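You operate a simulated robot arm through the tools that you are given. There is no shell and no other tool. Be economical: measure what you need, move in short steps, check, and stop when the job is done.

Carry out the task below with a simulated two-armed robot. There is one attempt and no reset: what you move stays moved.

## Task
Pick up the round brush with one hand, pass it to the other hand and put it on the top of the roasting bench. Take the bag from the top of the roasting bench and put it on top of the clear cover. Open the glass door, take the red tea ball from the top of the roasting bench and put it on the top shelf behind the glass door, then shut the door. Put the green cup from the cubby y4 on the cream card. Shut the left cupboard door. Pull the red drawer open. Do these in any order.

It is judged by the outcome, as a careful person would: the job done as asked, and still so three seconds after it is handed in. It fails if anything else is knocked over, pushed out of place, dropped, spilled or broken. A push-on lid holds only when it is set on centred and level and pressed home; a screw cap is set on level and turned clockwise until tight.

## Robot
Two 7-joint arms with two-finger grippers on one trunk, on a base that drives. Base frame: it is fixed to the floor where the robot stands at the start and does not move with it; the origin is under the middle of the robot, x ahead of it, y to its left, z up; the surface under the hand at the start is at about z = 75. Lengths are in cm, angles in degrees, forces in N, time in s.
The left shoulder is at the start at [7.8, 15.1, 92.4], the right one opposite. With the tool pointing down near the work surface each hand reaches from about 28 to 80 cm from the robot's upright axis, wherever it stands, measured 20 degrees to its own side. Places, roughly: bag [100, 175, 100]; clear cover (19x20x10 cm) [80, -20, 90]; cream card [100, -275, 75]; glass door [200, 120, 130]; green cup [-25, -450, 50]; left cupboard door [-60, -250, 30]; red drawer [60, 0, 60]; round brush (4x4x11 cm) [50, -10, 80]; tea ball [125, 175, 75]; top of the roasting bench [100, 180, 80]; top shelf behind the glass door [230, 120, 140]. Payload 2.54 kg a hand.
The TCP of each hand is the grasp point between the finger pads, 3 cm short of the fingertips. In the tool frame z runs along the fingers and y along their closing line. Largest opening 11.6 cm; the body of the gripper starts 9.5 cm behind the TCP.
Orientation is that of the tool frame in the base frame, as a unit quaternion [w, x, y, z]. With the fingers straight down and closing along the base's y, the tool's x points along the base's -x, its y along +y and its z along -z.

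## Interface
- The arms move only by the tool move_arm. It takes "left_steps", "right_steps" or both (then of equal length, played together; a hand with none holds still); each is one flat list of numbers, 7 for each row, row after row: the turn, a rotation vector about the tool's x, y, z in degrees, then the shift along the tool's x, y, z in cm, then the finger opening in cm, from 0 to 11.6. In form: [ax, ay, az, tx, ty, tz, hand, ax, ay, az, tx, ty, tz, hand, ...]. A call has 1 to 8 rows; each row shifts and turns the commanded pose from where the row before left it, along the tool's axes as they then stand. Each row takes 0.2 s and may step no farther than 5 cm and 8.6 degrees from the row before; otherwise, or with a gripper value out of range, the whole call is refused. A pose out of reach is approached as far as the arm can. The call stops where the force on the tool passes 40 N (or 10 N more than at its start, if that is more) or the arm is blocked; 0.2 s more then pass. The fingers move at their own pace (about 7.2 cm/s each) and stop on an object; they squeeze with about 31 N. The grip force told is the motor's: it shows also when the fingers shut on nothing. Time passes only in rows, and 0.2 s behind the last, so rows that do not move let the fingers close. The reply holds the time, the measured pose of the TCP, the force on the tool along the base axes, the opening and the grip force, in the units named above and with some noise, with the torque about the TCP (base axes, N m) and any sound that the robot's microphone picked up.
- Cameras (640 x 400 px; columns grow to the right, rows downward): "scene" is now at [15.41, -0.8, 104.57]; the picture's right is [-0.09, -1.00, 0.00], its down [-0.55, 0.05, -0.83] and it looks along [0.83, -0.08, -0.56] (base axes); focal length 214 px, centre (320, 200). "left" rides on the left gripper at [6.9, 1.5, -12.2] in its tool frame; the picture's right is [-0.21, 0.98, 0.00], its down [-0.83, -0.18, -0.53] and it looks along [-0.52, -0.11, 0.85] (tool axes); focal length 251 px, centre (320, 200). "right" rides on the right gripper at [6.9, -1.5, -12.2] in its tool frame; the picture's right is [0.21, 0.98, 0.00], its down [-0.83, 0.18, -0.53] and it looks along [-0.52, 0.11, 0.85] (tool axes); focal length 251 px, centre (320, 200). There is no depth. A picture from a camera that has moved, and an enlarged one, comes with that camera's place and axes in the base frame and with its lens.
- get_image(camera): a new picture of that camera. It takes no simulated time.
- lift_body(by): slides the trunk up (or, below 0, down) by that many cm; the arms and the scene camera ride with it, the base frame stays. It gives what a move gives, with no picture.
- roll_base(legs): drives the robot by 1 to 6 legs, each [ahead, left, turn to the left] in cm, cm and degrees, along the robot's own axes; the way and the turn of a leg run together, so that a leg with both is an arc; at most 150 cm and 180 degrees a leg. The arms and the cameras ride along, it lands a little off, and it stops where it bumps. It gives what a move gives.
- head_to(pan, tilt): turns the head with the scene camera to pan (to the left, within 80 degrees either way) and tilt (down, from -29 to 69), counted from straight ahead of the robot. It gives what a move gives.
- inspect(camera, box): a new picture of the part [left, top, right, bottom] of that camera's present view, enlarged. It takes no simulated time.
- close_job(): hands the job in; it is judged then, once.

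Go step by step. Nothing tells you exact positions but the pictures and the camera data: compare them with the known pose of the tool, close in by small moves and look again before you grip or let go. The budget is 196 turns and 172 pictures, counting those below and the enlarged ones. Unless the task says otherwise, let go and move clear before handing in, and close with one line.

The tools are called after "Call:" as name(argument=value, ...) on one line, values as JSON. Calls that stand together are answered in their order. move_arm: Moves the arms, as the interface text tells. Its arguments: {"type":"object","properties":{"left_steps":{"type":"array","items":{"type":"number"}},"right_steps":{"type":"array","items":{"type":"number"}}},"required":[]} The other tools are called the same way: lift_body (by) slides the trunk up or down; roll_base (legs) drives the base; head_to (pan, tilt) turns the head that bears the scene camera; get_image (camera) takes a picture; inspect (camera, box) takes an enlarged picture of a part of a camera's view; close_job () hands the job in.

At the start:

```text
t: 0.0
left_position: [50.14, 16.25, 115.84]
left_tool_rot: [0.0, 0.0, 1.0, 0.0]
left_force: [0.1, -0.1, -0.3]
left_torque: [0.0, 0.0, 0.0]
left_finger_gap: 11.58
left_grip_force: 0.0
right_position: [44.83, -28.55, 113.09]
right_tool_rot: [0.0, -0.001, 1.0, 0.0]
right_force: [0.2, 0.1, -0.6]
right_torque: [-0.05, 0.02, 0.0]
right_finger_gap: 11.59
right_grip_force: 0.0
trunk travel left (down, up): [-16.1, 12.8]
robot x, y, heading: [0.2, -0.06, 0.2]
head pan, tilt: [-5.3, 33.8]
```

scene: 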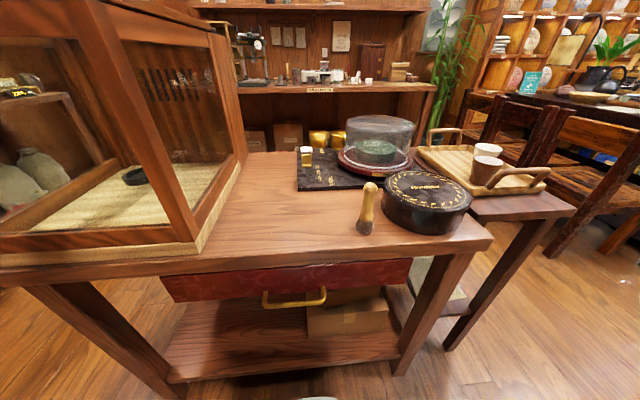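
right: 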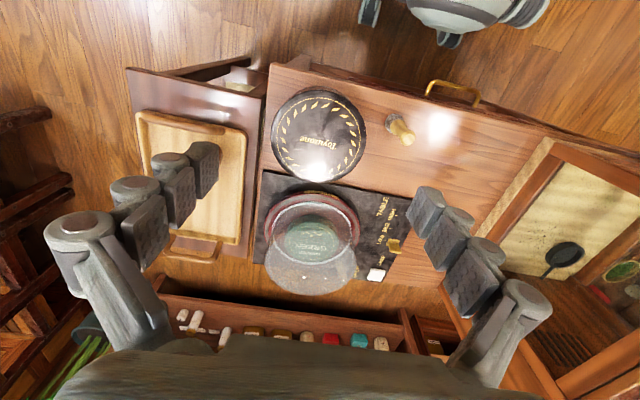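
left: 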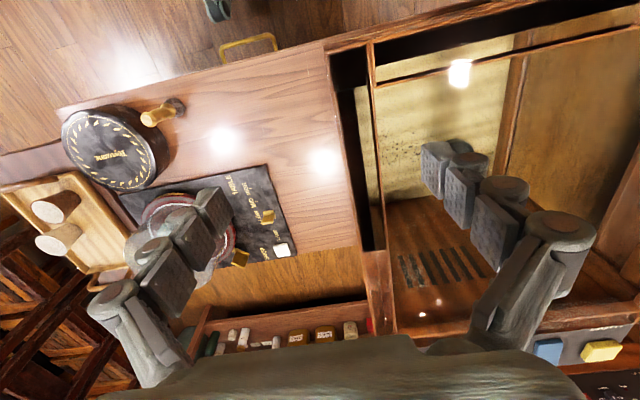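

The brush stands near [49, -13] by the table's front edge. I'll look closer at it and survey the surroundings before I move.

Call:
inspect(camera="scene", box=[260, 110, 480, 320])

Call:
head_to(pan=70, tilt=15)

Call:
get_image(camera="scene")

Call:
head_to(pan=-75, tilt=20)

Call:
get_image(camera="scene")

```text
1.90 times, centred on (370, 215) of scene
camera zoom: at [15.41, -0.8, 104.57], right [-0.09, -1.0, 0.0], down [-0.55, 0.05, -0.83], along [0.83, -0.08, -0.56], focal length 408 px, centre (225, 171)
```

zoom: 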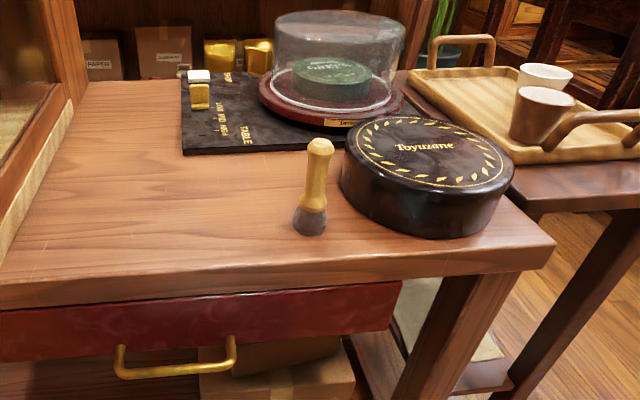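

```text
t: 1.5
left_position: [50.16, 16.31, 115.83]
left_tool_rot: [0.0, 0.001, 1.0, 0.0]
left_force: [-1.2, -0.2, 0.0]
left_torque: [0.02, 0.03, 0.02]
left_finger_gap: 11.6
left_grip_force: 0.1
right_position: [44.87, -28.48, 113.08]
right_tool_rot: [0.0, 0.0, 1.0, 0.0]
right_force: [-0.6, 0.4, 0.0]
right_torque: [-0.03, 0.0, 0.01]
right_finger_gap: 11.61
right_grip_force: 0.0
trunk travel left (down, up): [-16.1, 12.8]
robot x, y, heading: [-0.27, -0.1, 0.2]
head pan, tilt: [70.0, 15.0]
```

```text
167 pictures are left
camera scene: at [9.78, 8.79, 107.58], right [0.94, -0.34, 0.0], down [-0.09, -0.24, -0.97], along [0.33, 0.91, -0.26], focal length 214 px, centre (320, 200)
```

scene: 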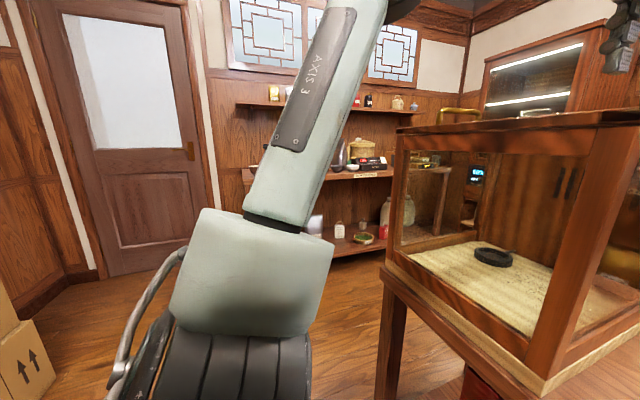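

```text
t: 3.8
left_position: [50.08, 16.22, 115.75]
left_tool_rot: [0.0, 0.0, 1.0, 0.001]
left_force: [-0.1, -1.0, 0.3]
left_torque: [0.02, -0.01, -0.05]
left_finger_gap: 11.59
left_grip_force: 0.0
right_position: [44.84, -28.47, 112.94]
right_tool_rot: [-0.001, -0.001, 1.0, 0.0]
right_force: [0.1, 0.1, 0.0]
right_torque: [0.0, 0.0, 0.02]
right_finger_gap: 11.59
right_grip_force: 0.0
trunk travel left (down, up): [-16.1, 12.8]
robot x, y, heading: [-0.18, -0.09, 0.0]
head pan, tilt: [-75.0, 20.0]
```

```text
166 pictures are left
camera scene: at [8.99, -8.97, 106.76], right [-0.97, -0.26, 0.0], down [-0.09, 0.33, -0.94], along [0.24, -0.91, -0.34], focal length 214 px, centre (320, 200)
```

scene: 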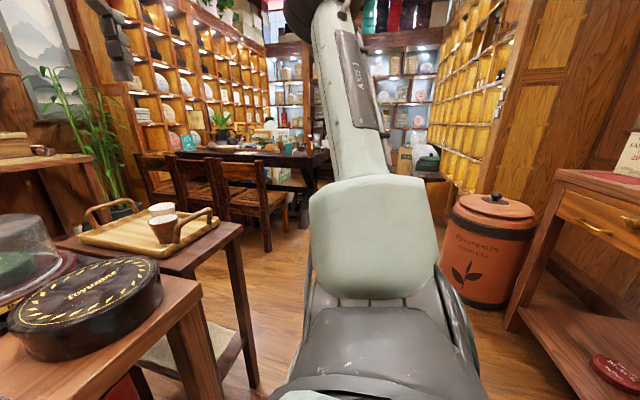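

The brush stands upright near [48.5, -13.4], bristles down, with its top at about z=85. I'll back up a bit for room, then tilt the right hand forward so that it can grip the brush low, leaving the handle free for the left hand.

Call:
roll_base(legs=[[-18, 0, 0]])

Call:
head_to(pan=-8, tilt=35)

Call:
move_arm(right_steps=[0, -8.5, 0, 0, 0, 0, 6.5, 0, -8.5, 0, 0, 0, 0, 6.5, 0, -8.5, 0, 0, 0, 0, 6.5, 0, -8.5, 0, 0, 0, 0, 6.5, 0, -8.5, 0, 0, 0, 0, 6.5, 0, -8.5, 0, 0, 0, 0, 6.5, 0, -8.5, 0, 0, 0, 0, 6.5, 0, -8.5, 0, 0, 0, 0, 6.5])

Call:
get_image(camera="scene")

```text
t: 5.3
left_position: [31.95, 16.36, 116.01]
left_tool_rot: [0.001, -0.002, 1.0, -0.001]
left_force: [-1.0, 0.2, 0.6]
left_torque: [-0.02, -0.01, 0.0]
left_finger_gap: 11.6
left_grip_force: 0.0
right_position: [26.87, -28.28, 112.98]
right_tool_rot: [0.001, -0.002, 1.0, 0.0]
right_force: [0.2, 0.0, 0.9]
right_torque: [0.03, -0.08, 0.0]
right_finger_gap: 11.59
right_grip_force: 0.1
trunk travel left (down, up): [-16.1, 12.8]
robot x, y, heading: [-18.22, -0.58, 0.3]
head pan, tilt: [-75.0, 20.0]
```

```text
t: 6.7
left_position: [32.0, 16.47, 115.86]
left_tool_rot: [0.0, -0.002, 1.0, 0.0]
left_force: [0.7, 0.3, -0.3]
left_torque: [0.01, 0.0, 0.03]
left_finger_gap: 11.58
left_grip_force: 0.0
right_position: [26.79, -28.27, 112.96]
right_tool_rot: [0.0, -0.003, 1.0, 0.0]
right_force: [0.3, -0.1, 0.1]
right_torque: [-0.01, 0.01, 0.01]
right_finger_gap: 11.61
right_grip_force: 0.0
trunk travel left (down, up): [-16.1, 12.8]
robot x, y, heading: [-18.32, 0.01, 0.4]
head pan, tilt: [-8.0, 35.0]
```

```text
t: 8.5
left_position: [31.98, 16.41, 115.91]
left_tool_rot: [0.0, -0.002, 1.0, 0.0]
left_force: [0.0, -1.2, 0.8]
left_torque: [0.0, -0.02, -0.01]
left_finger_gap: 11.6
left_grip_force: 0.1
right_position: [26.66, -28.16, 113.15]
right_tool_rot: [0.561, -0.002, 0.828, 0.002]
right_force: [-0.4, 0.1, -0.5]
right_torque: [0.02, 0.0, -0.02]
right_finger_gap: 6.53
right_grip_force: 0.1
trunk travel left (down, up): [-16.1, 12.8]
robot x, y, heading: [-18.33, 0.28, 0.4]
head pan, tilt: [-8.0, 35.0]
```

```text
165 pictures are left
camera scene: at [-2.82, -1.2, 104.38], right [-0.14, -0.99, 0.0], down [-0.57, 0.08, -0.82], along [0.81, -0.11, -0.57], focal length 214 px, centre (320, 200)
```

scene: 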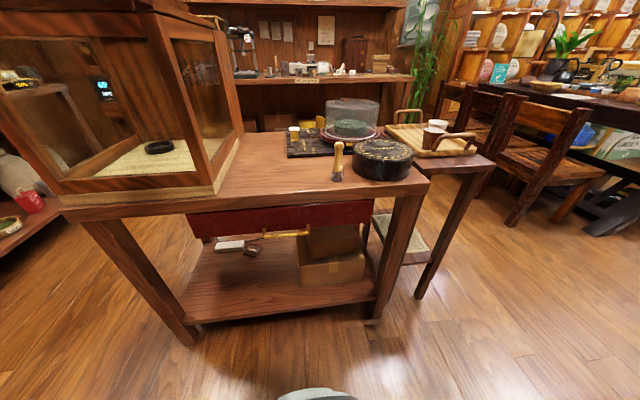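

The hand now points forward, 22° below level. I'll bring it in front of the brush and look.

Call:
move_arm(right_steps=[0, 0, 0, 3.65, 1.85, 2.57, 6.5, 0, 0, 0, 3.65, 1.85, 2.57, 6.5, 0, 0, 0, 3.65, 1.85, 2.57, 6.5, 0, 0, 0, 3.65, 1.85, 2.57, 6.5, 0, 0, 0, 3.65, 1.85, 2.57, 6.5, 0, 0, 0, 3.65, 1.85, 2.57, 6.5, 0, 0, 0, 3.65, 1.85, 2.57, 6.5, 0, 0, 0, 3.65, 1.85, 2.57, 6.5])

Call:
get_image(camera="right")

Call:
inspect(camera="scene", box=[220, 110, 440, 250])

```text
t: 10.3
left_position: [32.15, 16.43, 115.85]
left_tool_rot: [0.0, -0.002, 1.0, 0.0]
left_force: [-0.2, 0.2, 0.1]
left_torque: [0.03, 0.0, -0.04]
left_finger_gap: 11.58
left_grip_force: 0.0
right_position: [37.87, -13.36, 79.87]
right_tool_rot: [0.559, -0.002, 0.829, 0.002]
right_force: [0.1, 0.0, 0.2]
right_torque: [0.02, 0.04, 0.03]
right_finger_gap: 6.48
right_grip_force: 0.1
right hand out of reach, approached as far as the arm can: row 3, 4, 5
trunk travel left (down, up): [-16.1, 12.8]
robot x, y, heading: [-17.77, 0.22, 0.1]
head pan, tilt: [-8.0, 35.0]
```

```text
164 pictures are left
camera right: at [24.01, -14.88, 78.2], right [-0.09, 0.98, -0.2], down [-0.19, 0.18, 0.97], along [0.98, 0.12, 0.17], focal length 251 px, centre (320, 200)
```

right: 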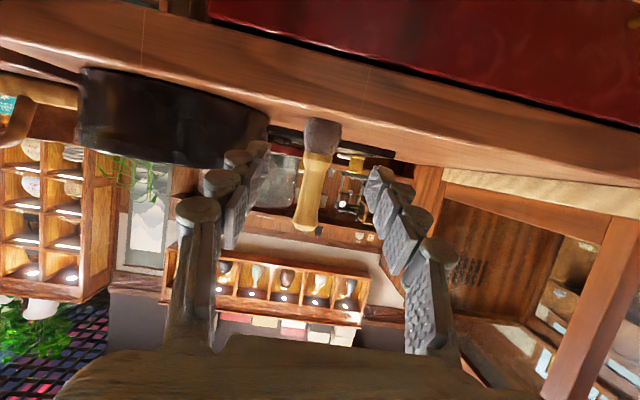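

```text
2.86 times, centred on (330, 180) of scene
camera zoom: at [-2.78, -1.19, 104.37], right [-0.14, -0.99, 0.0], down [-0.57, 0.08, -0.82], along [0.81, -0.11, -0.57], focal length 613 px, centre (291, 257)
```

zoom: 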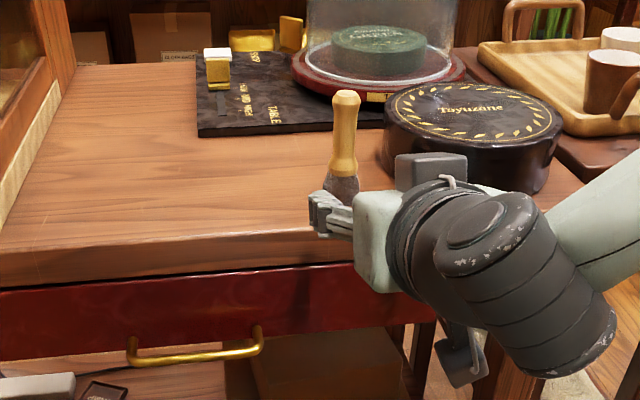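

The brush is at about [48.2, -13.4] and centred between the fingers, and the box edge is at y≈-19.5, so there is room. I'll advance and close on the bristle end.

Call:
move_arm(right_steps=[0, 0, 0, -0.84, 0, 3.47, 5.6, 0, 0, 0, -0.84, 0, 3.47, 5.6, 0, 0, 0, -0.84, 0, 3.3, 5.6])

Call:
inspect(camera="scene", box=[270, 110, 430, 220])

Call:
get_image(camera="right")

```text
t: 11.1
left_position: [32.08, 16.41, 115.91]
left_tool_rot: [0.0, -0.001, 1.0, 0.0]
left_force: [-0.2, 1.3, 0.3]
left_torque: [-0.02, 0.01, -0.01]
left_finger_gap: 11.61
left_grip_force: 0.0
right_position: [48.18, -13.39, 78.54]
right_tool_rot: [0.559, -0.002, 0.829, 0.001]
right_force: [0.1, 0.2, 0.1]
right_torque: [0.0, 0.01, 0.01]
right_finger_gap: 5.59
right_grip_force: 0.1
trunk travel left (down, up): [-16.1, 12.8]
robot x, y, heading: [-17.8, -0.29, 0.3]
head pan, tilt: [-8.0, 35.0]
```

```text
3.64 times, centred on (350, 165) of scene
camera zoom: at [-2.8, -1.18, 104.37], right [-0.14, -0.99, 0.0], down [-0.57, 0.08, -0.82], along [0.81, -0.11, -0.57], focal length 780 px, centre (211, 327)
```

zoom: 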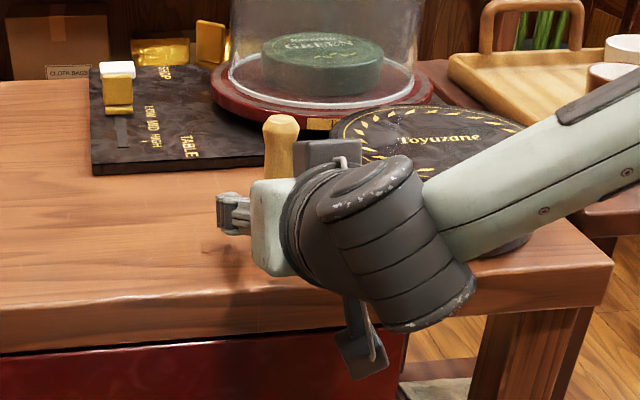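

```text
161 pictures are left
camera right: at [34.32, -14.9, 76.88], right [-0.09, 0.98, -0.2], down [-0.19, 0.18, 0.97], along [0.98, 0.12, 0.17], focal length 251 px, centre (320, 200)
```

right: 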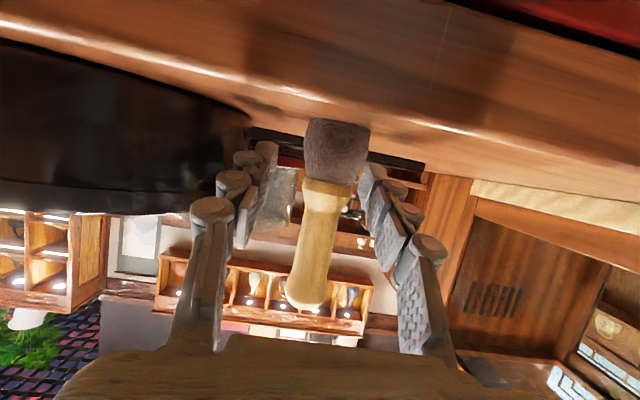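

The pads are level with the join of bristle and handle. I'll go 0.6 cm lower and close.

Call:
move_arm(right_steps=[0, 0, 0, 0.48, 0.2, 0.4, 5.6, 0, 0, 0, 0, 0, 0, 2.5, 0, 0, 0, 0, 0, 0, 1, 0, 0, 0, 0, 0, 0, 1, 0, 0, 0, 0, 0, 0, 1])

Call:
move_arm(right_steps=[0, 0, 0, -1.85, 0, -0.75, 1, 0, 0, 0, -1.85, 0, -0.75, 1, 0, 0, 0, -2.78, 0, -1.12, 1, 0, 0, 0, -3.7, 0, -1.5, 1, 0, 0, 0, -3.7, 0, -1.5, 1, 0, 0, 0, -3.7, 0, -1.5, 1])

Call:
get_image(camera="scene")

Call:
get_image(camera="right")

```text
t: 12.3
left_position: [31.98, 16.38, 115.91]
left_tool_rot: [0.0, -0.003, 1.0, 0.0]
left_force: [-0.2, 0.0, 0.1]
left_torque: [-0.03, 0.01, -0.03]
left_finger_gap: 11.59
left_grip_force: 0.0
right_position: [48.35, -13.16, 78.05]
right_tool_rot: [0.559, -0.002, 0.829, 0.002]
right_force: [1.4, -0.9, 1.5]
right_torque: [-0.01, -0.07, -0.01]
right_finger_gap: 2.57
right_grip_force: 31.3
trunk travel left (down, up): [-16.1, 12.8]
robot x, y, heading: [-18.19, -0.16, 0.3]
head pan, tilt: [-8.0, 35.0]
```

```text
t: 13.7
left_position: [31.98, 16.47, 115.87]
left_tool_rot: [0.0, -0.002, 1.0, 0.0]
left_force: [-0.1, 0.1, -0.7]
left_torque: [0.01, -0.02, 0.0]
left_finger_gap: 11.58
left_grip_force: 0.1
right_position: [48.05, -12.99, 96.77]
right_tool_rot: [0.559, -0.002, 0.829, 0.001]
right_force: [-1.0, -0.4, -0.4]
right_torque: [-0.01, 0.0, 0.02]
right_finger_gap: 2.56
right_grip_force: 31.1
trunk travel left (down, up): [-16.1, 12.8]
robot x, y, heading: [-17.83, -0.17, 0.2]
head pan, tilt: [-8.0, 35.0]
```

```text
160 pictures are left
camera scene: at [-2.84, -1.17, 104.38], right [-0.14, -0.99, 0.0], down [-0.57, 0.08, -0.82], along [0.81, -0.11, -0.57], focal length 214 px, centre (320, 200)
```

scene: 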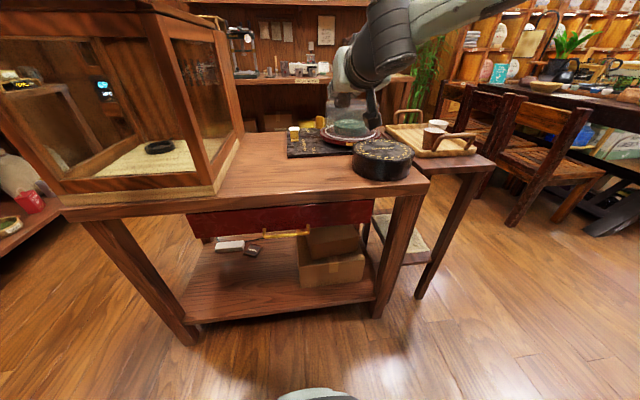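

```text
159 pictures are left
camera right: at [34.24, -14.68, 95.04], right [-0.09, 0.98, -0.2], down [-0.19, 0.18, 0.97], along [0.98, 0.12, 0.17], focal length 251 px, centre (320, 200)
```

right: 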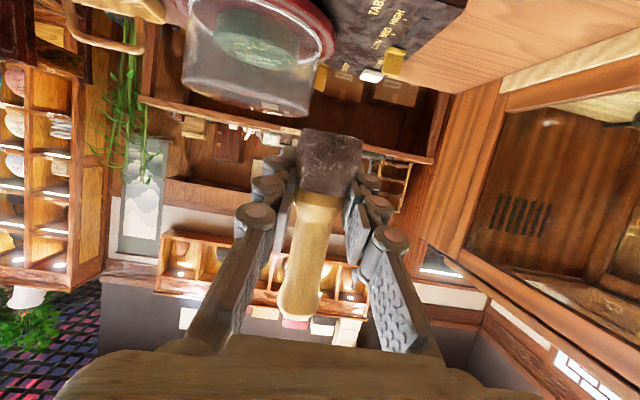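

The brush is held. I'll bring the right hand to the middle, then look before bringing the left hand over the handle.

Call:
move_arm(right_steps=[0, 0, 0, 1.0, 3.67, -2.47, 1, 0, 0, 0, 1.0, 3.67, -2.47, 1, 0, 0, 0, 1.0, 3.67, -2.47, 1])

Call:
head_to(pan=0, tilt=5)

Call:
get_image(camera="scene")

Call:
get_image(camera="left")

```text
t: 14.5
left_position: [31.87, 16.39, 115.88]
left_tool_rot: [0.001, -0.002, 1.0, 0.0]
left_force: [-1.2, -1.1, 0.7]
left_torque: [0.03, -0.05, 0.01]
left_finger_gap: 11.61
left_grip_force: 0.3
right_position: [42.25, -4.95, 96.97]
right_tool_rot: [0.56, -0.002, 0.828, 0.001]
right_force: [-0.7, -1.2, -0.2]
right_torque: [0.0, 0.01, -0.04]
right_finger_gap: 2.55
right_grip_force: 31.0
right hand out of reach, approached as far as the arm can: row 3
trunk travel left (down, up): [-16.1, 12.8]
robot x, y, heading: [-18.3, 0.03, 0.1]
head pan, tilt: [-8.0, 35.0]
```

```text
t: 15.4
left_position: [32.0, 16.53, 115.88]
left_tool_rot: [0.0, -0.001, 1.0, 0.0]
left_force: [-0.3, -0.5, 0.9]
left_torque: [-0.01, -0.02, -0.01]
left_finger_gap: 11.57
left_grip_force: 0.1
right_position: [42.19, -4.72, 96.79]
right_tool_rot: [0.559, -0.002, 0.829, 0.002]
right_force: [-1.0, 0.6, 0.4]
right_torque: [-0.01, -0.03, -0.03]
right_finger_gap: 2.57
right_grip_force: 31.0
trunk travel left (down, up): [-16.1, 12.8]
robot x, y, heading: [-18.46, -0.55, 0.6]
head pan, tilt: [0.0, 5.0]
```

```text
158 pictures are left
camera scene: at [-2.35, 0.04, 109.19], right [0.0, -1.0, 0.0], down [-0.09, 0.0, -1.0], along [1.0, 0.0, -0.09], focal length 214 px, centre (320, 200)
```

scene: 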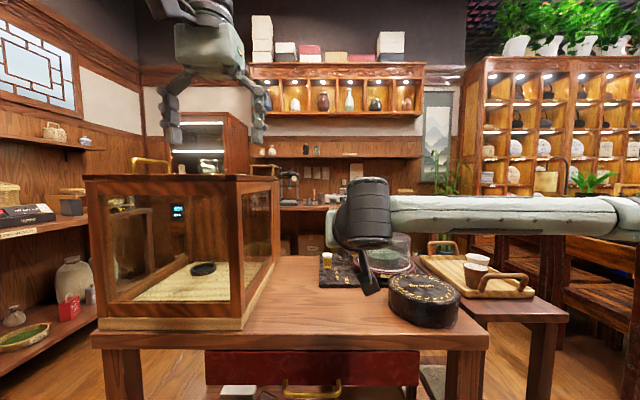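

```text
157 pictures are left
camera left: at [24.98, 17.86, 128.01], right [0.21, 0.98, 0.0], down [0.83, -0.18, 0.53], along [0.52, -0.11, -0.85], focal length 251 px, centre (320, 200)
```

left: 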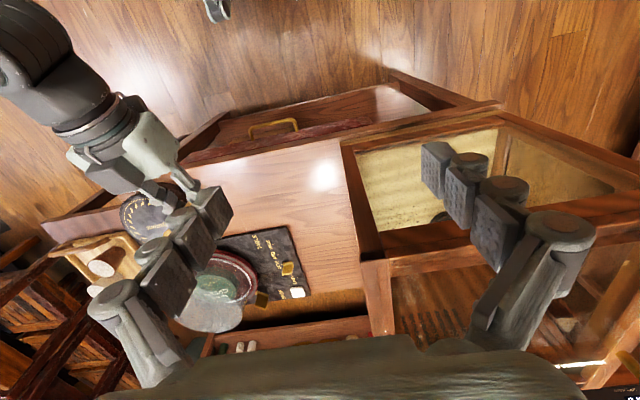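

The brush now hangs at about [42.2, -4.7], with its top near z=104. I'll bring the left hand above it.

Call:
move_arm(left_steps=[0, 0, 0, 0, -4.25, 0, 8, 0, 0, 0, 0, -4.25, 0, 6, 0, 0, 0, 0, -4.25, 0, 5, 0, 0, 0, 0, -4.25, 0, 5, 0, 0, 0, 0, -4.25, 0, 5, 0, 0, 0, -3.45, 0, 0, 5, 0, 0, 0, -3.45, 0, 0, 5, 0, 0, 0, -3.45, 0, 0, 5])

Call:
get_image(camera="left")

Call:
get_image(camera="scene")

```text
t: 17.2
left_position: [37.66, -2.78, 110.85]
left_tool_rot: [0.002, -0.001, 1.0, -0.001]
left_force: [-0.3, -0.8, 0.0]
left_torque: [-0.01, -0.04, 0.03]
left_finger_gap: 5.0
left_grip_force: 0.3
left hand out of reach, approached as far as the arm can: row 4, 5, 6, 7, 8
right_position: [42.26, -4.77, 96.95]
right_tool_rot: [0.559, -0.002, 0.829, 0.002]
right_force: [0.2, 0.5, -0.1]
right_torque: [-0.02, 0.01, -0.01]
right_finger_gap: 2.56
right_grip_force: 31.7
trunk travel left (down, up): [-16.1, 12.8]
robot x, y, heading: [-18.44, 0.06, 0.1]
head pan, tilt: [0.0, 5.0]
```

```text
156 pictures are left
camera left: at [30.66, -1.3, 122.94], right [0.21, 0.98, 0.0], down [0.82, -0.18, 0.54], along [0.52, -0.11, -0.84], focal length 251 px, centre (320, 200)
```

left: 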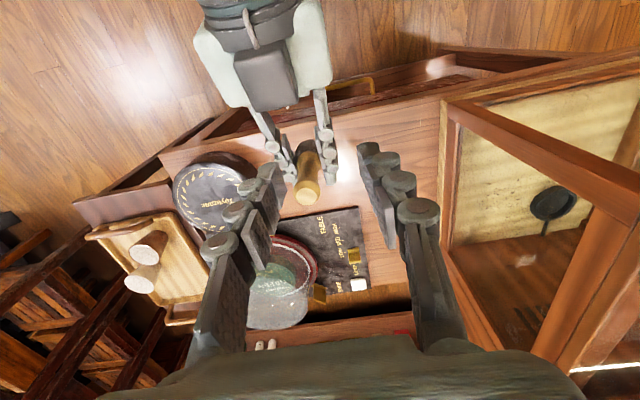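

```text
155 pictures are left
camera scene: at [-2.39, 0.04, 109.21], right [0.0, -1.0, 0.0], down [-0.09, 0.0, -1.0], along [1.0, 0.0, -0.09], focal length 214 px, centre (320, 200)
```

scene: 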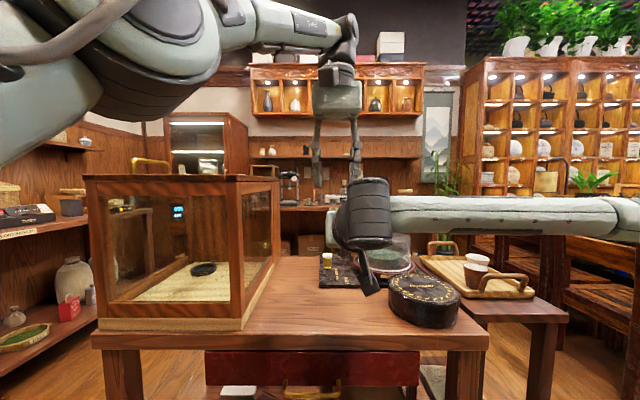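

The left arm can't reach that high there. I'll lower the brush 11 cm and try the left hand again.

Call:
move_arm(right_steps=[0, 0, 0, 3.4, 0, 1.37, 1, 0, 0, 0, 3.4, 0, 1.37, 1, 0, 0, 0, 3.4, 0, 1.37, 1])

Call:
move_arm(left_steps=[0, 0, 0, -1.53, -0.65, 2.8, 5, 0, 0, 0, -1.53, -0.65, 2.8, 5, 0, 0, 0, -1.53, -0.65, 2.8, 5])

Call:
get_image(camera="left")

Call:
head_to(pan=0, tilt=25)

Call:
get_image(camera="scene")

```text
t: 18.0
left_position: [37.77, -2.65, 110.7]
left_tool_rot: [0.001, -0.002, 1.0, -0.002]
left_force: [-0.8, 0.3, -0.1]
left_torque: [0.01, 0.0, 0.03]
left_finger_gap: 4.99
left_grip_force: 0.0
right_position: [42.06, -6.2, 86.08]
right_tool_rot: [0.559, -0.002, 0.829, 0.002]
right_force: [0.6, -0.1, -0.7]
right_torque: [-0.03, -0.02, 0.0]
right_finger_gap: 2.57
right_grip_force: 31.1
right hand out of reach, approached as far as the arm can: row 2, 3
trunk travel left (down, up): [-16.1, 12.8]
robot x, y, heading: [-17.94, -0.15, -0.0]
head pan, tilt: [0.0, 5.0]
```

```text
t: 18.8
left_position: [42.34, -4.65, 102.35]
left_tool_rot: [0.0, -0.003, 1.0, -0.001]
left_force: [0.3, -0.4, 0.1]
left_torque: [0.02, -0.03, 0.03]
left_finger_gap: 5.0
left_grip_force: 0.0
right_position: [42.12, -6.14, 86.15]
right_tool_rot: [0.558, -0.003, 0.83, 0.003]
right_force: [0.5, -0.2, -0.4]
right_torque: [0.0, 0.0, 0.0]
right_finger_gap: 2.55
right_grip_force: 30.9
trunk travel left (down, up): [-16.1, 12.8]
robot x, y, heading: [-18.18, 0.06, 0.4]
head pan, tilt: [0.0, 5.0]
```

```text
154 pictures are left
camera left: at [35.32, -3.28, 114.46], right [0.21, 0.98, 0.0], down [0.83, -0.18, 0.53], along [0.52, -0.11, -0.85], focal length 251 px, centre (320, 200)
```

left: 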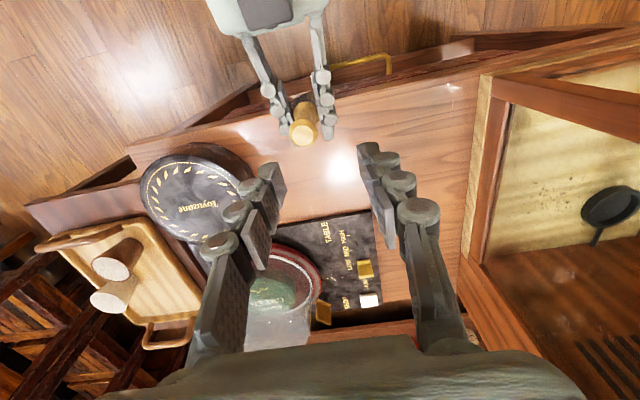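

```text
t: 19.6
left_position: [42.3, -4.67, 102.4]
left_tool_rot: [0.0, -0.003, 1.0, 0.0]
left_force: [0.0, 0.0, -0.5]
left_torque: [0.0, 0.0, 0.0]
left_finger_gap: 5.01
left_grip_force: 0.0
right_position: [42.14, -6.21, 86.11]
right_tool_rot: [0.559, -0.003, 0.829, 0.002]
right_force: [-0.3, -0.6, -0.5]
right_torque: [0.0, -0.03, 0.02]
right_finger_gap: 2.57
right_grip_force: 31.0
trunk travel left (down, up): [-16.1, 12.8]
robot x, y, heading: [-17.79, -0.15, 0.2]
head pan, tilt: [0.0, 25.0]
```

```text
153 pictures are left
camera scene: at [-2.33, 0.05, 105.96], right [0.0, -1.0, 0.0], down [-0.42, 0.0, -0.91], along [0.91, 0.0, -0.42], focal length 214 px, centre (320, 200)
```

scene: 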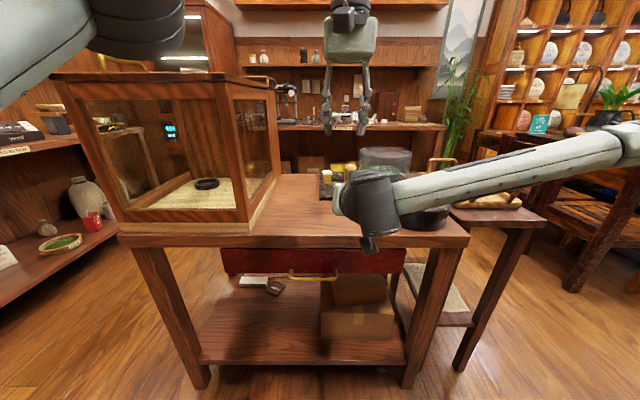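

The knob is at about [41.5, -6.0], top near z=93.5. I'll align the left hand and come partway down.

Call:
move_arm(left_steps=[0, 0, 0, 0.7, -1.4, 0, 5, 0, 0, 0, 0, 0, 3.5, 5, 0, 0, 0, 0, 0, 3.5, 5])

Call:
get_image(camera="left")

```text
t: 20.4
left_position: [41.56, -6.08, 95.38]
left_tool_rot: [0.001, -0.003, 1.0, 0.001]
left_force: [0.9, 0.5, -0.7]
left_torque: [0.01, 0.0, -0.03]
left_finger_gap: 5.0
left_grip_force: 0.1
right_position: [42.14, -6.1, 86.16]
right_tool_rot: [0.559, -0.003, 0.829, 0.003]
right_force: [0.2, -0.2, 0.1]
right_torque: [-0.04, 0.01, -0.02]
right_finger_gap: 2.53
right_grip_force: 30.9
trunk travel left (down, up): [-16.1, 12.8]
robot x, y, heading: [-18.27, -0.07, 0.1]
head pan, tilt: [0.0, 25.0]
```

```text
152 pictures are left
camera left: at [34.58, -4.71, 107.53], right [0.21, 0.98, 0.0], down [0.83, -0.18, 0.53], along [0.52, -0.11, -0.84], focal length 251 px, centre (320, 200)
```

left: 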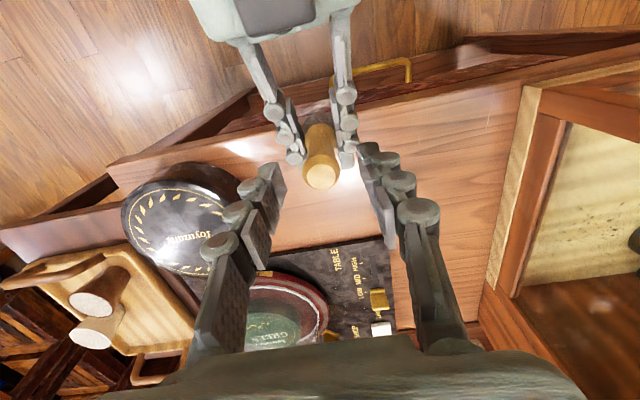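

The hand is aligned over the knob. I'll go down and close on the handle, then release with the right hand.

Call:
move_arm(left_steps=[0, 0, 0, 0, 0, 2.1, 5, 0, 0, 0, 0, 0, 2.1, 5, 0, 0, 0, 0, 0, 0, 2, 0, 0, 0, 0, 0, 0, 0.5, 0, 0, 0, 0, 0, 0, 0.5, 0, 0, 0, 0, 0, 0, 0.5])

Call:
get_image(camera="left")

```text
t: 21.9
left_position: [41.48, -6.07, 91.07]
left_tool_rot: [0.001, -0.002, 1.0, 0.0]
left_force: [0.5, 0.5, -0.5]
left_torque: [0.02, -0.1, 0.09]
left_finger_gap: 2.02
left_grip_force: 31.4
right_position: [42.07, -6.08, 86.1]
right_tool_rot: [0.56, -0.003, 0.829, 0.002]
right_force: [0.1, -0.4, 1.3]
right_torque: [0.0, 0.04, -0.11]
right_finger_gap: 2.57
right_grip_force: 30.7
trunk travel left (down, up): [-16.1, 12.8]
robot x, y, heading: [-18.28, 0.13, 0.3]
head pan, tilt: [0.0, 25.0]
```

```text
151 pictures are left
camera left: at [34.61, -4.7, 103.32], right [0.21, 0.98, 0.0], down [0.83, -0.18, 0.53], along [0.52, -0.11, -0.85], focal length 251 px, centre (320, 200)
```

left: 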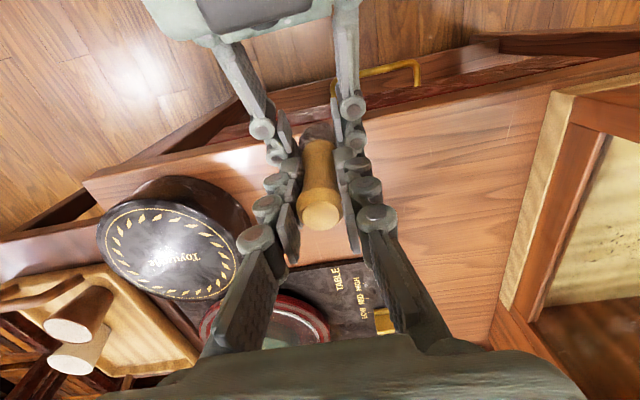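

The left hand holds the handle with a 2.0 cm gap and full grip force. I'll open the right hand, back it off, and lift the brush.

Call:
move_arm(right_steps=[0, 0, 0, 0, 0, 0, 5, 0, 0, 0, 0, 0, 0, 5.5, 0, 0, 0, 0, 0, -3, 5.5, 0, 0, 0, 0, 0, -4, 5.5, 0, 0, 0, 0, -4, -2, 5.5])

Call:
move_arm(left_steps=[0, 0, 0, 0, 0, -3, 0.5, 0, 0, 0, 2, 2, -3, 0.5], right_steps=[0, 0, 0, 0, -4.5, 0, 5.5, 0, 0, 0, 0, -4.5, 0, 5.5])

Call:
get_image(camera="scene")

Call:
get_image(camera="left")

```text
t: 23.1
left_position: [41.53, -6.12, 91.32]
left_tool_rot: [0.001, -0.001, 1.0, 0.0]
left_force: [-0.1, -0.2, -0.7]
left_torque: [-0.02, 0.02, -0.03]
left_finger_gap: 1.98
left_grip_force: 31.4
right_position: [33.66, -10.22, 89.57]
right_tool_rot: [0.56, -0.001, 0.829, 0.0]
right_force: [-0.5, 0.9, -0.9]
right_torque: [-0.01, 0.0, 0.0]
right_finger_gap: 5.49
right_grip_force: 0.0
trunk travel left (down, up): [-16.1, 12.8]
robot x, y, heading: [-18.41, 0.13, 0.3]
head pan, tilt: [0.0, 25.0]
```

```text
t: 23.6
left_position: [39.58, -4.28, 97.47]
left_tool_rot: [0.001, -0.002, 1.0, 0.0]
left_force: [-0.1, -0.2, -0.1]
left_torque: [0.01, -0.01, -0.02]
left_finger_gap: 2.01
left_grip_force: 30.8
right_position: [35.8, -18.97, 89.99]
right_tool_rot: [0.558, -0.002, 0.83, 0.002]
right_force: [-0.9, 0.2, -0.1]
right_torque: [0.0, 0.02, 0.02]
right_finger_gap: 5.49
right_grip_force: 0.0
right hand out of reach, approached as far as the arm can: row 1, 2
trunk travel left (down, up): [-16.1, 12.8]
robot x, y, heading: [-18.08, 0.2, 0.2]
head pan, tilt: [0.0, 25.0]
```

```text
150 pictures are left
camera scene: at [-2.37, 0.03, 105.96], right [0.0, -1.0, 0.0], down [-0.42, 0.0, -0.91], along [0.91, 0.0, -0.42], focal length 214 px, centre (320, 200)
```

scene: 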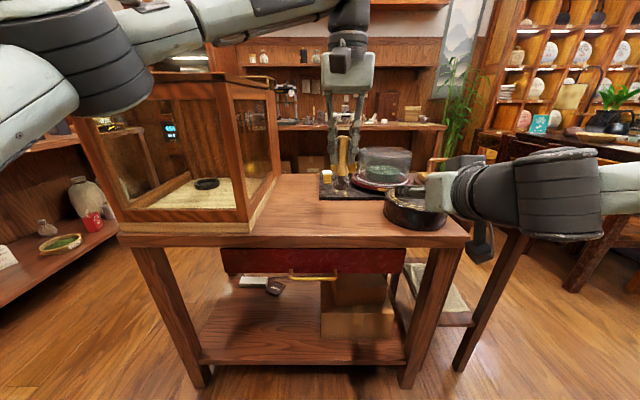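

```text
149 pictures are left
camera left: at [32.57, -2.8, 109.54], right [0.21, 0.98, 0.0], down [0.83, -0.18, 0.53], along [0.52, -0.11, -0.85], focal length 251 px, centre (320, 200)
```

left: 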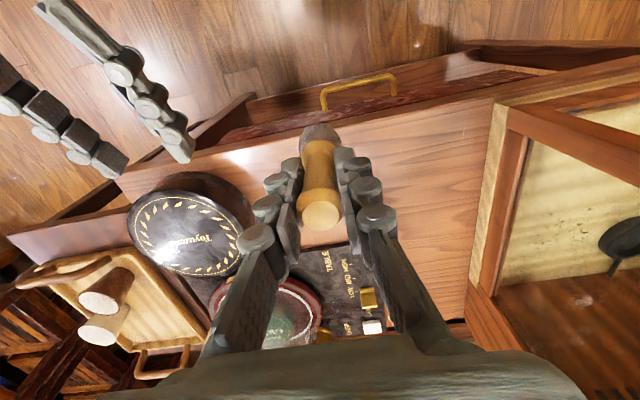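

Handover done. While here I'll open the red drawer with the right hand. Its handle bar is at about [39.9, 2, 64.5], horizontal, standing off roughly 2.5 cm. I'll park the brush hand high and turn the right hand level with its fingers closing vertically.

Call:
move_arm(right_steps=[0, -7.3, 0, 0, 0, -3, 5.5, 0, -7.3, 0, 0, 0, -3, 5.5, 0, -7.3, 0, 0, 0, 0, 5.5, 0, 0, -8.2, 0, 0, 0, 5.5, 0, 0, -8.2, 0, 0, 0, 5.5, 0, 0, -8.2, 0, 0, 0, 5.5, 0, 0, -8.2, 0, 0, 0, 5.5, 0, 0, -8.2, 0, 0, 0, 5.5], left_steps=[0, 0, 0, 3, 3, -1.5, 0.5, 0, 0, 0, 3, 3, -1.5, 0.5, 0, 0, 0, 2, 3.5, -1.5, 0.5, 0, 0, 0, 0, 4, -1.5, 0.5, 0, 0, 0, 0, 4, 0, 0.5, 0, 0, 0, 0, 0, 0, 0.5, 0, 0, 0, 0, 0, 0, 0.5, 0, 0, 0, 0, 0, 0, 0.5])

Call:
move_arm(right_steps=[0, 0, -8.2, 0, 0, 0, 5.5, 0, 0, -8.2, 0, 0, 0, 5.5, 0, 0, -8.2, 0, 0, 0, 5.5, 0, 0, -8.2, 0, 0, 0, 5.5, 0, 0, -8.2, 0, 0, 0, 5.5, 0, 0, -8.0, 0, 0, 0, 5.5])

Call:
get_image(camera="scene")

Call:
get_image(camera="right")

```text
t: 25.4
left_position: [31.26, 13.25, 103.16]
left_tool_rot: [0.0, -0.001, 1.0, 0.0]
left_force: [0.7, -0.3, -0.5]
left_torque: [-0.02, 0.0, -0.02]
left_finger_gap: 2.0
left_grip_force: 31.3
right_position: [37.89, -17.94, 93.8]
right_tool_rot: [0.619, -0.265, 0.703, -0.23]
right_force: [1.0, 0.4, -1.1]
right_torque: [-0.03, 0.02, -0.01]
right_finger_gap: 5.52
right_grip_force: 0.0
right hand out of reach, approached as far as the arm can: row 1, 2, 3
trunk travel left (down, up): [-16.1, 12.8]
robot x, y, heading: [-18.09, 0.1, 0.0]
head pan, tilt: [0.0, 25.0]
```

```text
t: 26.9
left_position: [31.23, 13.46, 103.09]
left_tool_rot: [0.0, -0.002, 1.0, 0.0]
left_force: [0.4, -0.5, 0.3]
left_torque: [-0.03, 0.06, 0.03]
left_finger_gap: 1.97
left_grip_force: 31.0
right_position: [37.89, -17.88, 93.74]
right_tool_rot: [-0.467, 0.533, -0.529, 0.466]
right_force: [-0.1, -0.4, 0.1]
right_torque: [-0.04, -0.03, 0.01]
right_finger_gap: 5.49
right_grip_force: 0.0
trunk travel left (down, up): [-16.1, 12.8]
robot x, y, heading: [-18.51, -0.37, 0.2]
head pan, tilt: [0.0, 25.0]
```

```text
148 pictures are left
camera scene: at [-2.33, 0.05, 105.95], right [0.0, -1.0, 0.0], down [-0.42, 0.0, -0.91], along [0.91, 0.0, -0.42], focal length 214 px, centre (320, 200)
```

scene: 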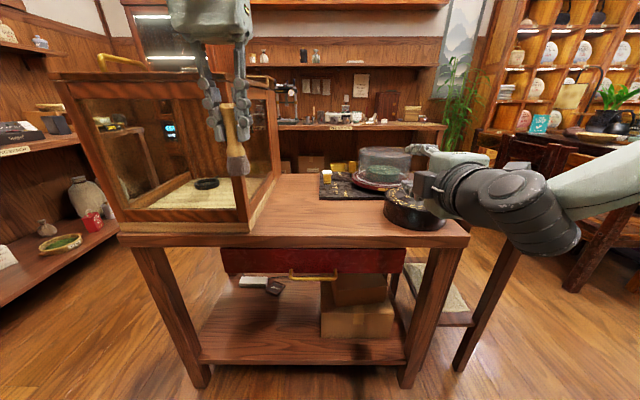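

```text
147 pictures are left
camera right: at [26.05, -24.87, 96.94], right [-0.12, -0.22, -0.97], down [-0.56, 0.82, -0.11], along [0.82, 0.53, -0.22], focal length 251 px, centre (320, 200)
```

right: 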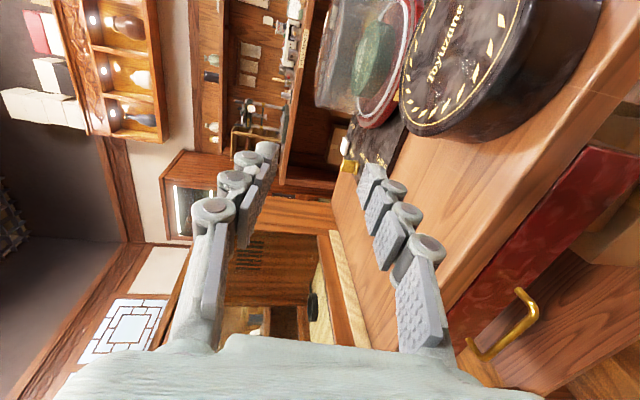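

The right hand is level with its fingers stacked vertically. I'll back the base 10 cm so the hand can drop clear of the table edge, then bring it to the handle.

Call:
roll_base(legs=[[-10, 0, 0]])

Call:
move_arm(right_steps=[0, 0, 0, -2.5, 3.62, 0.47, 5.5, 0, 0, 0, -2.5, 3.62, 0.47, 5.5, 0, 0, 0, -2.5, 3.62, 0.47, 5.5, 0, 0, 0, -2.5, 3.62, 0.47, 5.5, 0, 0, 0, -2.5, 3.62, 0.47, 5.5, 0, 0, 0, -2.5, 3.62, 0.47, 5.5, 0, 0, 0, -2.5, 3.62, 0.47, 5.5, 0, 0, 0, -2.5, 3.62, 0.47, 5.5])

Call:
get_image(camera="right")

Call:
get_image(camera="scene")

```text
t: 28.0
left_position: [21.35, 13.24, 103.27]
left_tool_rot: [0.001, -0.001, 1.0, 0.0]
left_force: [0.2, -0.4, 0.4]
left_torque: [-0.01, -0.01, 0.02]
left_finger_gap: 1.96
left_grip_force: 31.4
right_position: [28.01, -18.01, 93.95]
right_tool_rot: [-0.468, 0.533, -0.529, 0.466]
right_force: [-0.1, 0.3, -0.9]
right_torque: [0.01, 0.01, -0.01]
right_finger_gap: 5.5
right_grip_force: 0.0
trunk travel left (down, up): [-16.1, 12.8]
robot x, y, heading: [-28.28, -0.01, 0.1]
head pan, tilt: [0.0, 25.0]
```

```text
t: 29.8
left_position: [21.43, 13.21, 103.27]
left_tool_rot: [0.0, -0.001, 1.0, 0.0]
left_force: [-0.2, -0.1, -0.4]
left_torque: [0.02, 0.0, -0.04]
left_finger_gap: 1.99
left_grip_force: 31.2
right_position: [26.63, -8.43, 87.62]
right_tool_rot: [-0.466, 0.533, -0.531, 0.464]
right_force: [-0.3, -0.2, 0.1]
right_torque: [0.02, -0.01, 0.01]
right_finger_gap: 5.5
right_grip_force: 0.0
right hand out of reach, approached as far as the arm can: row 2, 3, 4, 5, 6, 7, 8
trunk travel left (down, up): [-16.1, 12.8]
robot x, y, heading: [-28.2, 0.4, 0.2]
head pan, tilt: [0.0, 25.0]
```

```text
146 pictures are left
camera right: at [14.83, -15.43, 90.8], right [-0.13, -0.22, -0.97], down [-0.56, 0.82, -0.11], along [0.82, 0.52, -0.23], focal length 251 px, centre (320, 200)
```

right: 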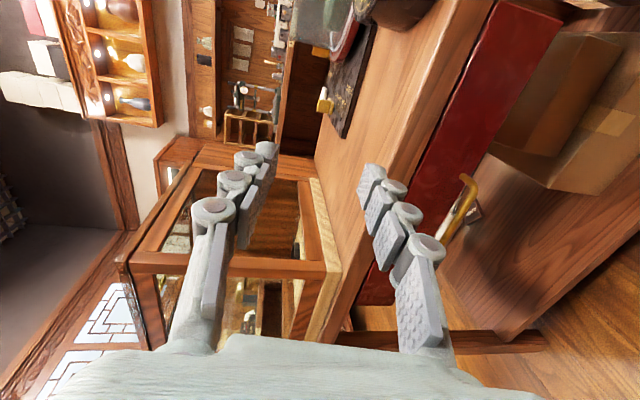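

```text
145 pictures are left
camera scene: at [-12.18, 0.01, 105.95], right [0.0, -1.0, 0.0], down [-0.42, 0.0, -0.91], along [0.91, 0.0, -0.42], focal length 214 px, centre (320, 200)
```

scene: 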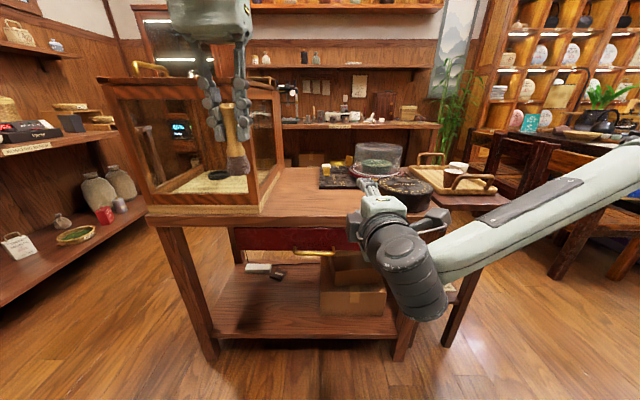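

The arm is cramped so far across the body. I'll shift the base 23 cm left so the handle lies in front of the right arm, and lower the trunk.

Call:
roll_base(legs=[[0, 23, 0]])

Call:
lift_body(by=-14)

Call:
move_arm(right_steps=[0, 0, 0, 4, 2.5, 0, 5.5, 0, 0, 0, 4, 2.5, 0, 5.5, 0, 0, 0, 4, 2, 0, 5.5])

Call:
get_image(camera="right")

Call:
get_image(camera="scene")

```text
t: 32.6
left_position: [21.28, 36.53, 103.2]
left_tool_rot: [0.0, -0.003, 1.0, 0.0]
left_force: [0.6, 0.6, -1.9]
left_torque: [-0.01, -0.03, 0.03]
left_finger_gap: 2.01
left_grip_force: 31.0
right_position: [26.53, 14.71, 87.59]
right_tool_rot: [-0.467, 0.534, -0.531, 0.464]
right_force: [-0.1, -0.3, 0.7]
right_torque: [0.01, -0.05, 0.0]
right_finger_gap: 5.5
right_grip_force: 0.0
trunk travel left (down, up): [-16.1, 12.8]
robot x, y, heading: [-28.33, 23.23, 0.2]
head pan, tilt: [0.0, 25.0]
```

```text
t: 34.3
left_position: [21.21, 36.44, 89.23]
left_tool_rot: [0.0, -0.003, 1.0, 0.001]
left_force: [-0.5, -0.1, -0.1]
left_torque: [0.0, 0.02, -0.03]
left_finger_gap: 2.0
left_grip_force: 30.8
right_position: [26.62, 14.65, 73.65]
right_tool_rot: [-0.467, 0.535, -0.53, 0.464]
right_force: [0.2, -0.5, 0.6]
right_torque: [-0.02, -0.03, 0.0]
right_finger_gap: 5.47
right_grip_force: 0.0
trunk travel left (down, up): [-2.1, 26.8]
robot x, y, heading: [-28.18, 23.29, 0.4]
head pan, tilt: [0.0, 25.0]
```

```text
t: 35.1
left_position: [21.25, 36.51, 89.17]
left_tool_rot: [0.0, -0.003, 1.0, 0.0]
left_force: [-0.4, 0.4, -1.2]
left_torque: [0.01, -0.01, 0.01]
left_finger_gap: 2.0
left_grip_force: 31.1
right_position: [26.78, 10.24, 73.52]
right_tool_rot: [-0.464, 0.534, -0.533, 0.463]
right_force: [-0.2, -0.4, 0.6]
right_torque: [-0.02, -0.02, 0.01]
right_finger_gap: 5.5
right_grip_force: 0.0
right hand out of reach, approached as far as the arm can: row 1, 2, 3
trunk travel left (down, up): [-2.1, 26.8]
robot x, y, heading: [-28.02, 22.77, 0.4]
head pan, tilt: [0.0, 25.0]
```

```text
144 pictures are left
camera right: at [15.02, 3.28, 76.83], right [-0.14, -0.21, -0.97], down [-0.56, 0.82, -0.11], along [0.82, 0.52, -0.23], focal length 251 px, centre (320, 200)
```

right: 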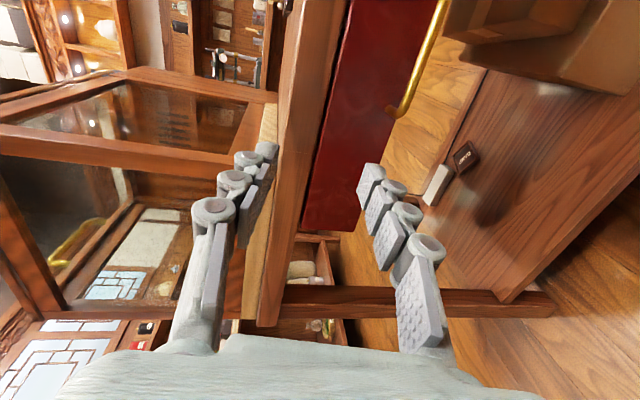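

```text
143 pictures are left
camera scene: at [-12.29, 23.15, 91.95], right [0.01, -1.0, 0.0], down [-0.42, 0.0, -0.91], along [0.91, 0.01, -0.42], focal length 214 px, centre (320, 200)
```

scene: 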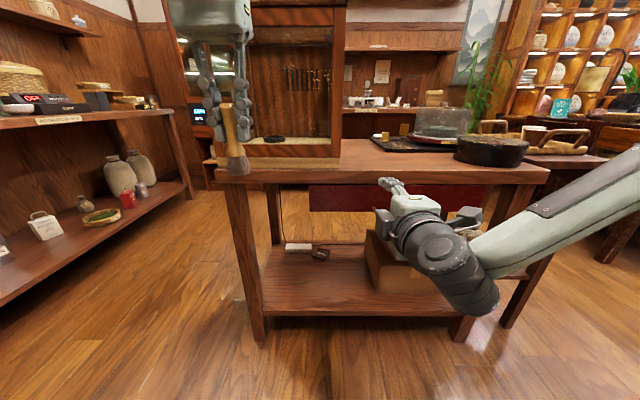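

The arm is too folded. I'll back the base so it can stretch out toward the handle.

Call:
roll_base(legs=[[-20, 0, 0]])

Call:
move_arm(right_steps=[0, 0, 0, 1.6, 1.27, 4.2, 5.5, 0, 0, 0, 1.6, 1.27, 4.2, 5.5, 0, 0, 0, 1.6, 1.27, 4.2, 5.5, 0, 0, 0, 1.6, 1.27, 4.2, 5.5, 0, 0, 0, 1.6, 1.27, 4.2, 5.5])

Call:
get_image(camera="right")

Call:
get_image(camera="scene")

```text
t: 36.3
left_position: [14.12, 35.76, 89.31]
left_tool_rot: [0.003, 0.002, 1.0, 0.0]
left_force: [0.2, 0.8, -0.5]
left_torque: [-0.01, -0.01, 0.02]
left_finger_gap: 1.99
left_grip_force: 31.1
right_position: [19.43, 9.67, 73.63]
right_tool_rot: [0.464, -0.532, 0.534, -0.466]
right_force: [-0.9, 0.4, 0.7]
right_torque: [0.0, 0.0, 0.0]
right_finger_gap: 5.5
right_grip_force: 0.1
trunk travel left (down, up): [-2.1, 26.8]
robot x, y, heading: [-35.34, 22.66, 0.0]
head pan, tilt: [0.0, 25.0]
stopped in leg 1: the robot was blocked; the commanded pose is now the measured one
```

```text
t: 37.5
left_position: [14.04, 35.8, 89.18]
left_tool_rot: [0.003, 0.001, 1.0, 0.0]
left_force: [0.1, -0.4, -0.1]
left_torque: [-0.01, -0.03, -0.01]
left_finger_gap: 2.0
left_grip_force: 30.8
right_position: [30.45, 7.44, 75.96]
right_tool_rot: [0.459, -0.533, 0.538, -0.465]
right_force: [-0.4, -0.5, 0.4]
right_torque: [0.03, 0.0, 0.0]
right_finger_gap: 5.5
right_grip_force: 0.1
right hand out of reach, approached as far as the arm can: row 1, 2, 3, 4, 5
trunk travel left (down, up): [-2.1, 26.8]
robot x, y, heading: [-35.24, 22.79, -0.2]
head pan, tilt: [0.0, 25.0]
```

```text
142 pictures are left
camera right: at [18.7, 0.69, 79.21], right [-0.14, -0.21, -0.97], down [-0.55, 0.83, -0.1], along [0.83, 0.51, -0.24], focal length 251 px, centre (320, 200)
```

right: 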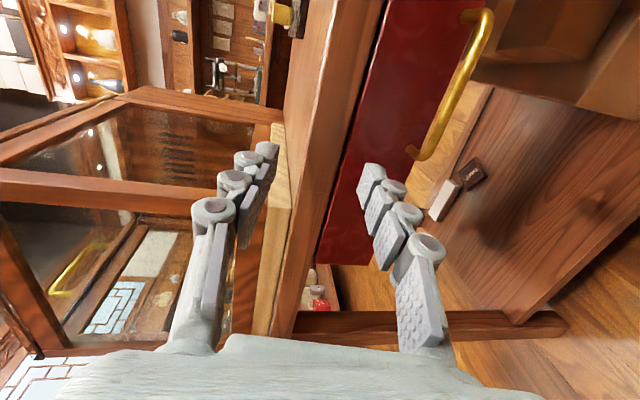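

```text
141 pictures are left
camera scene: at [-19.52, 22.82, 91.95], right [0.0, -1.0, 0.0], down [-0.42, 0.0, -0.91], along [0.91, 0.0, -0.42], focal length 214 px, centre (320, 200)
```

scene: 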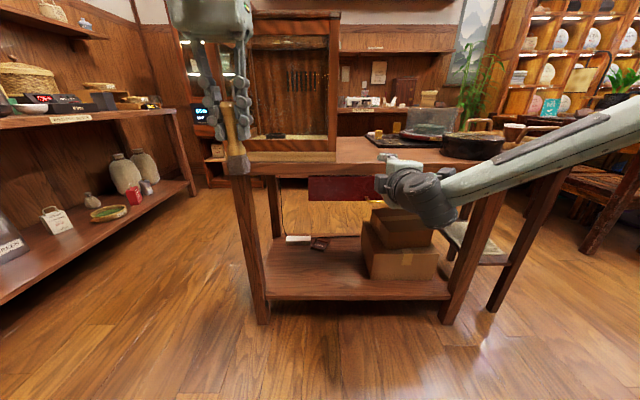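

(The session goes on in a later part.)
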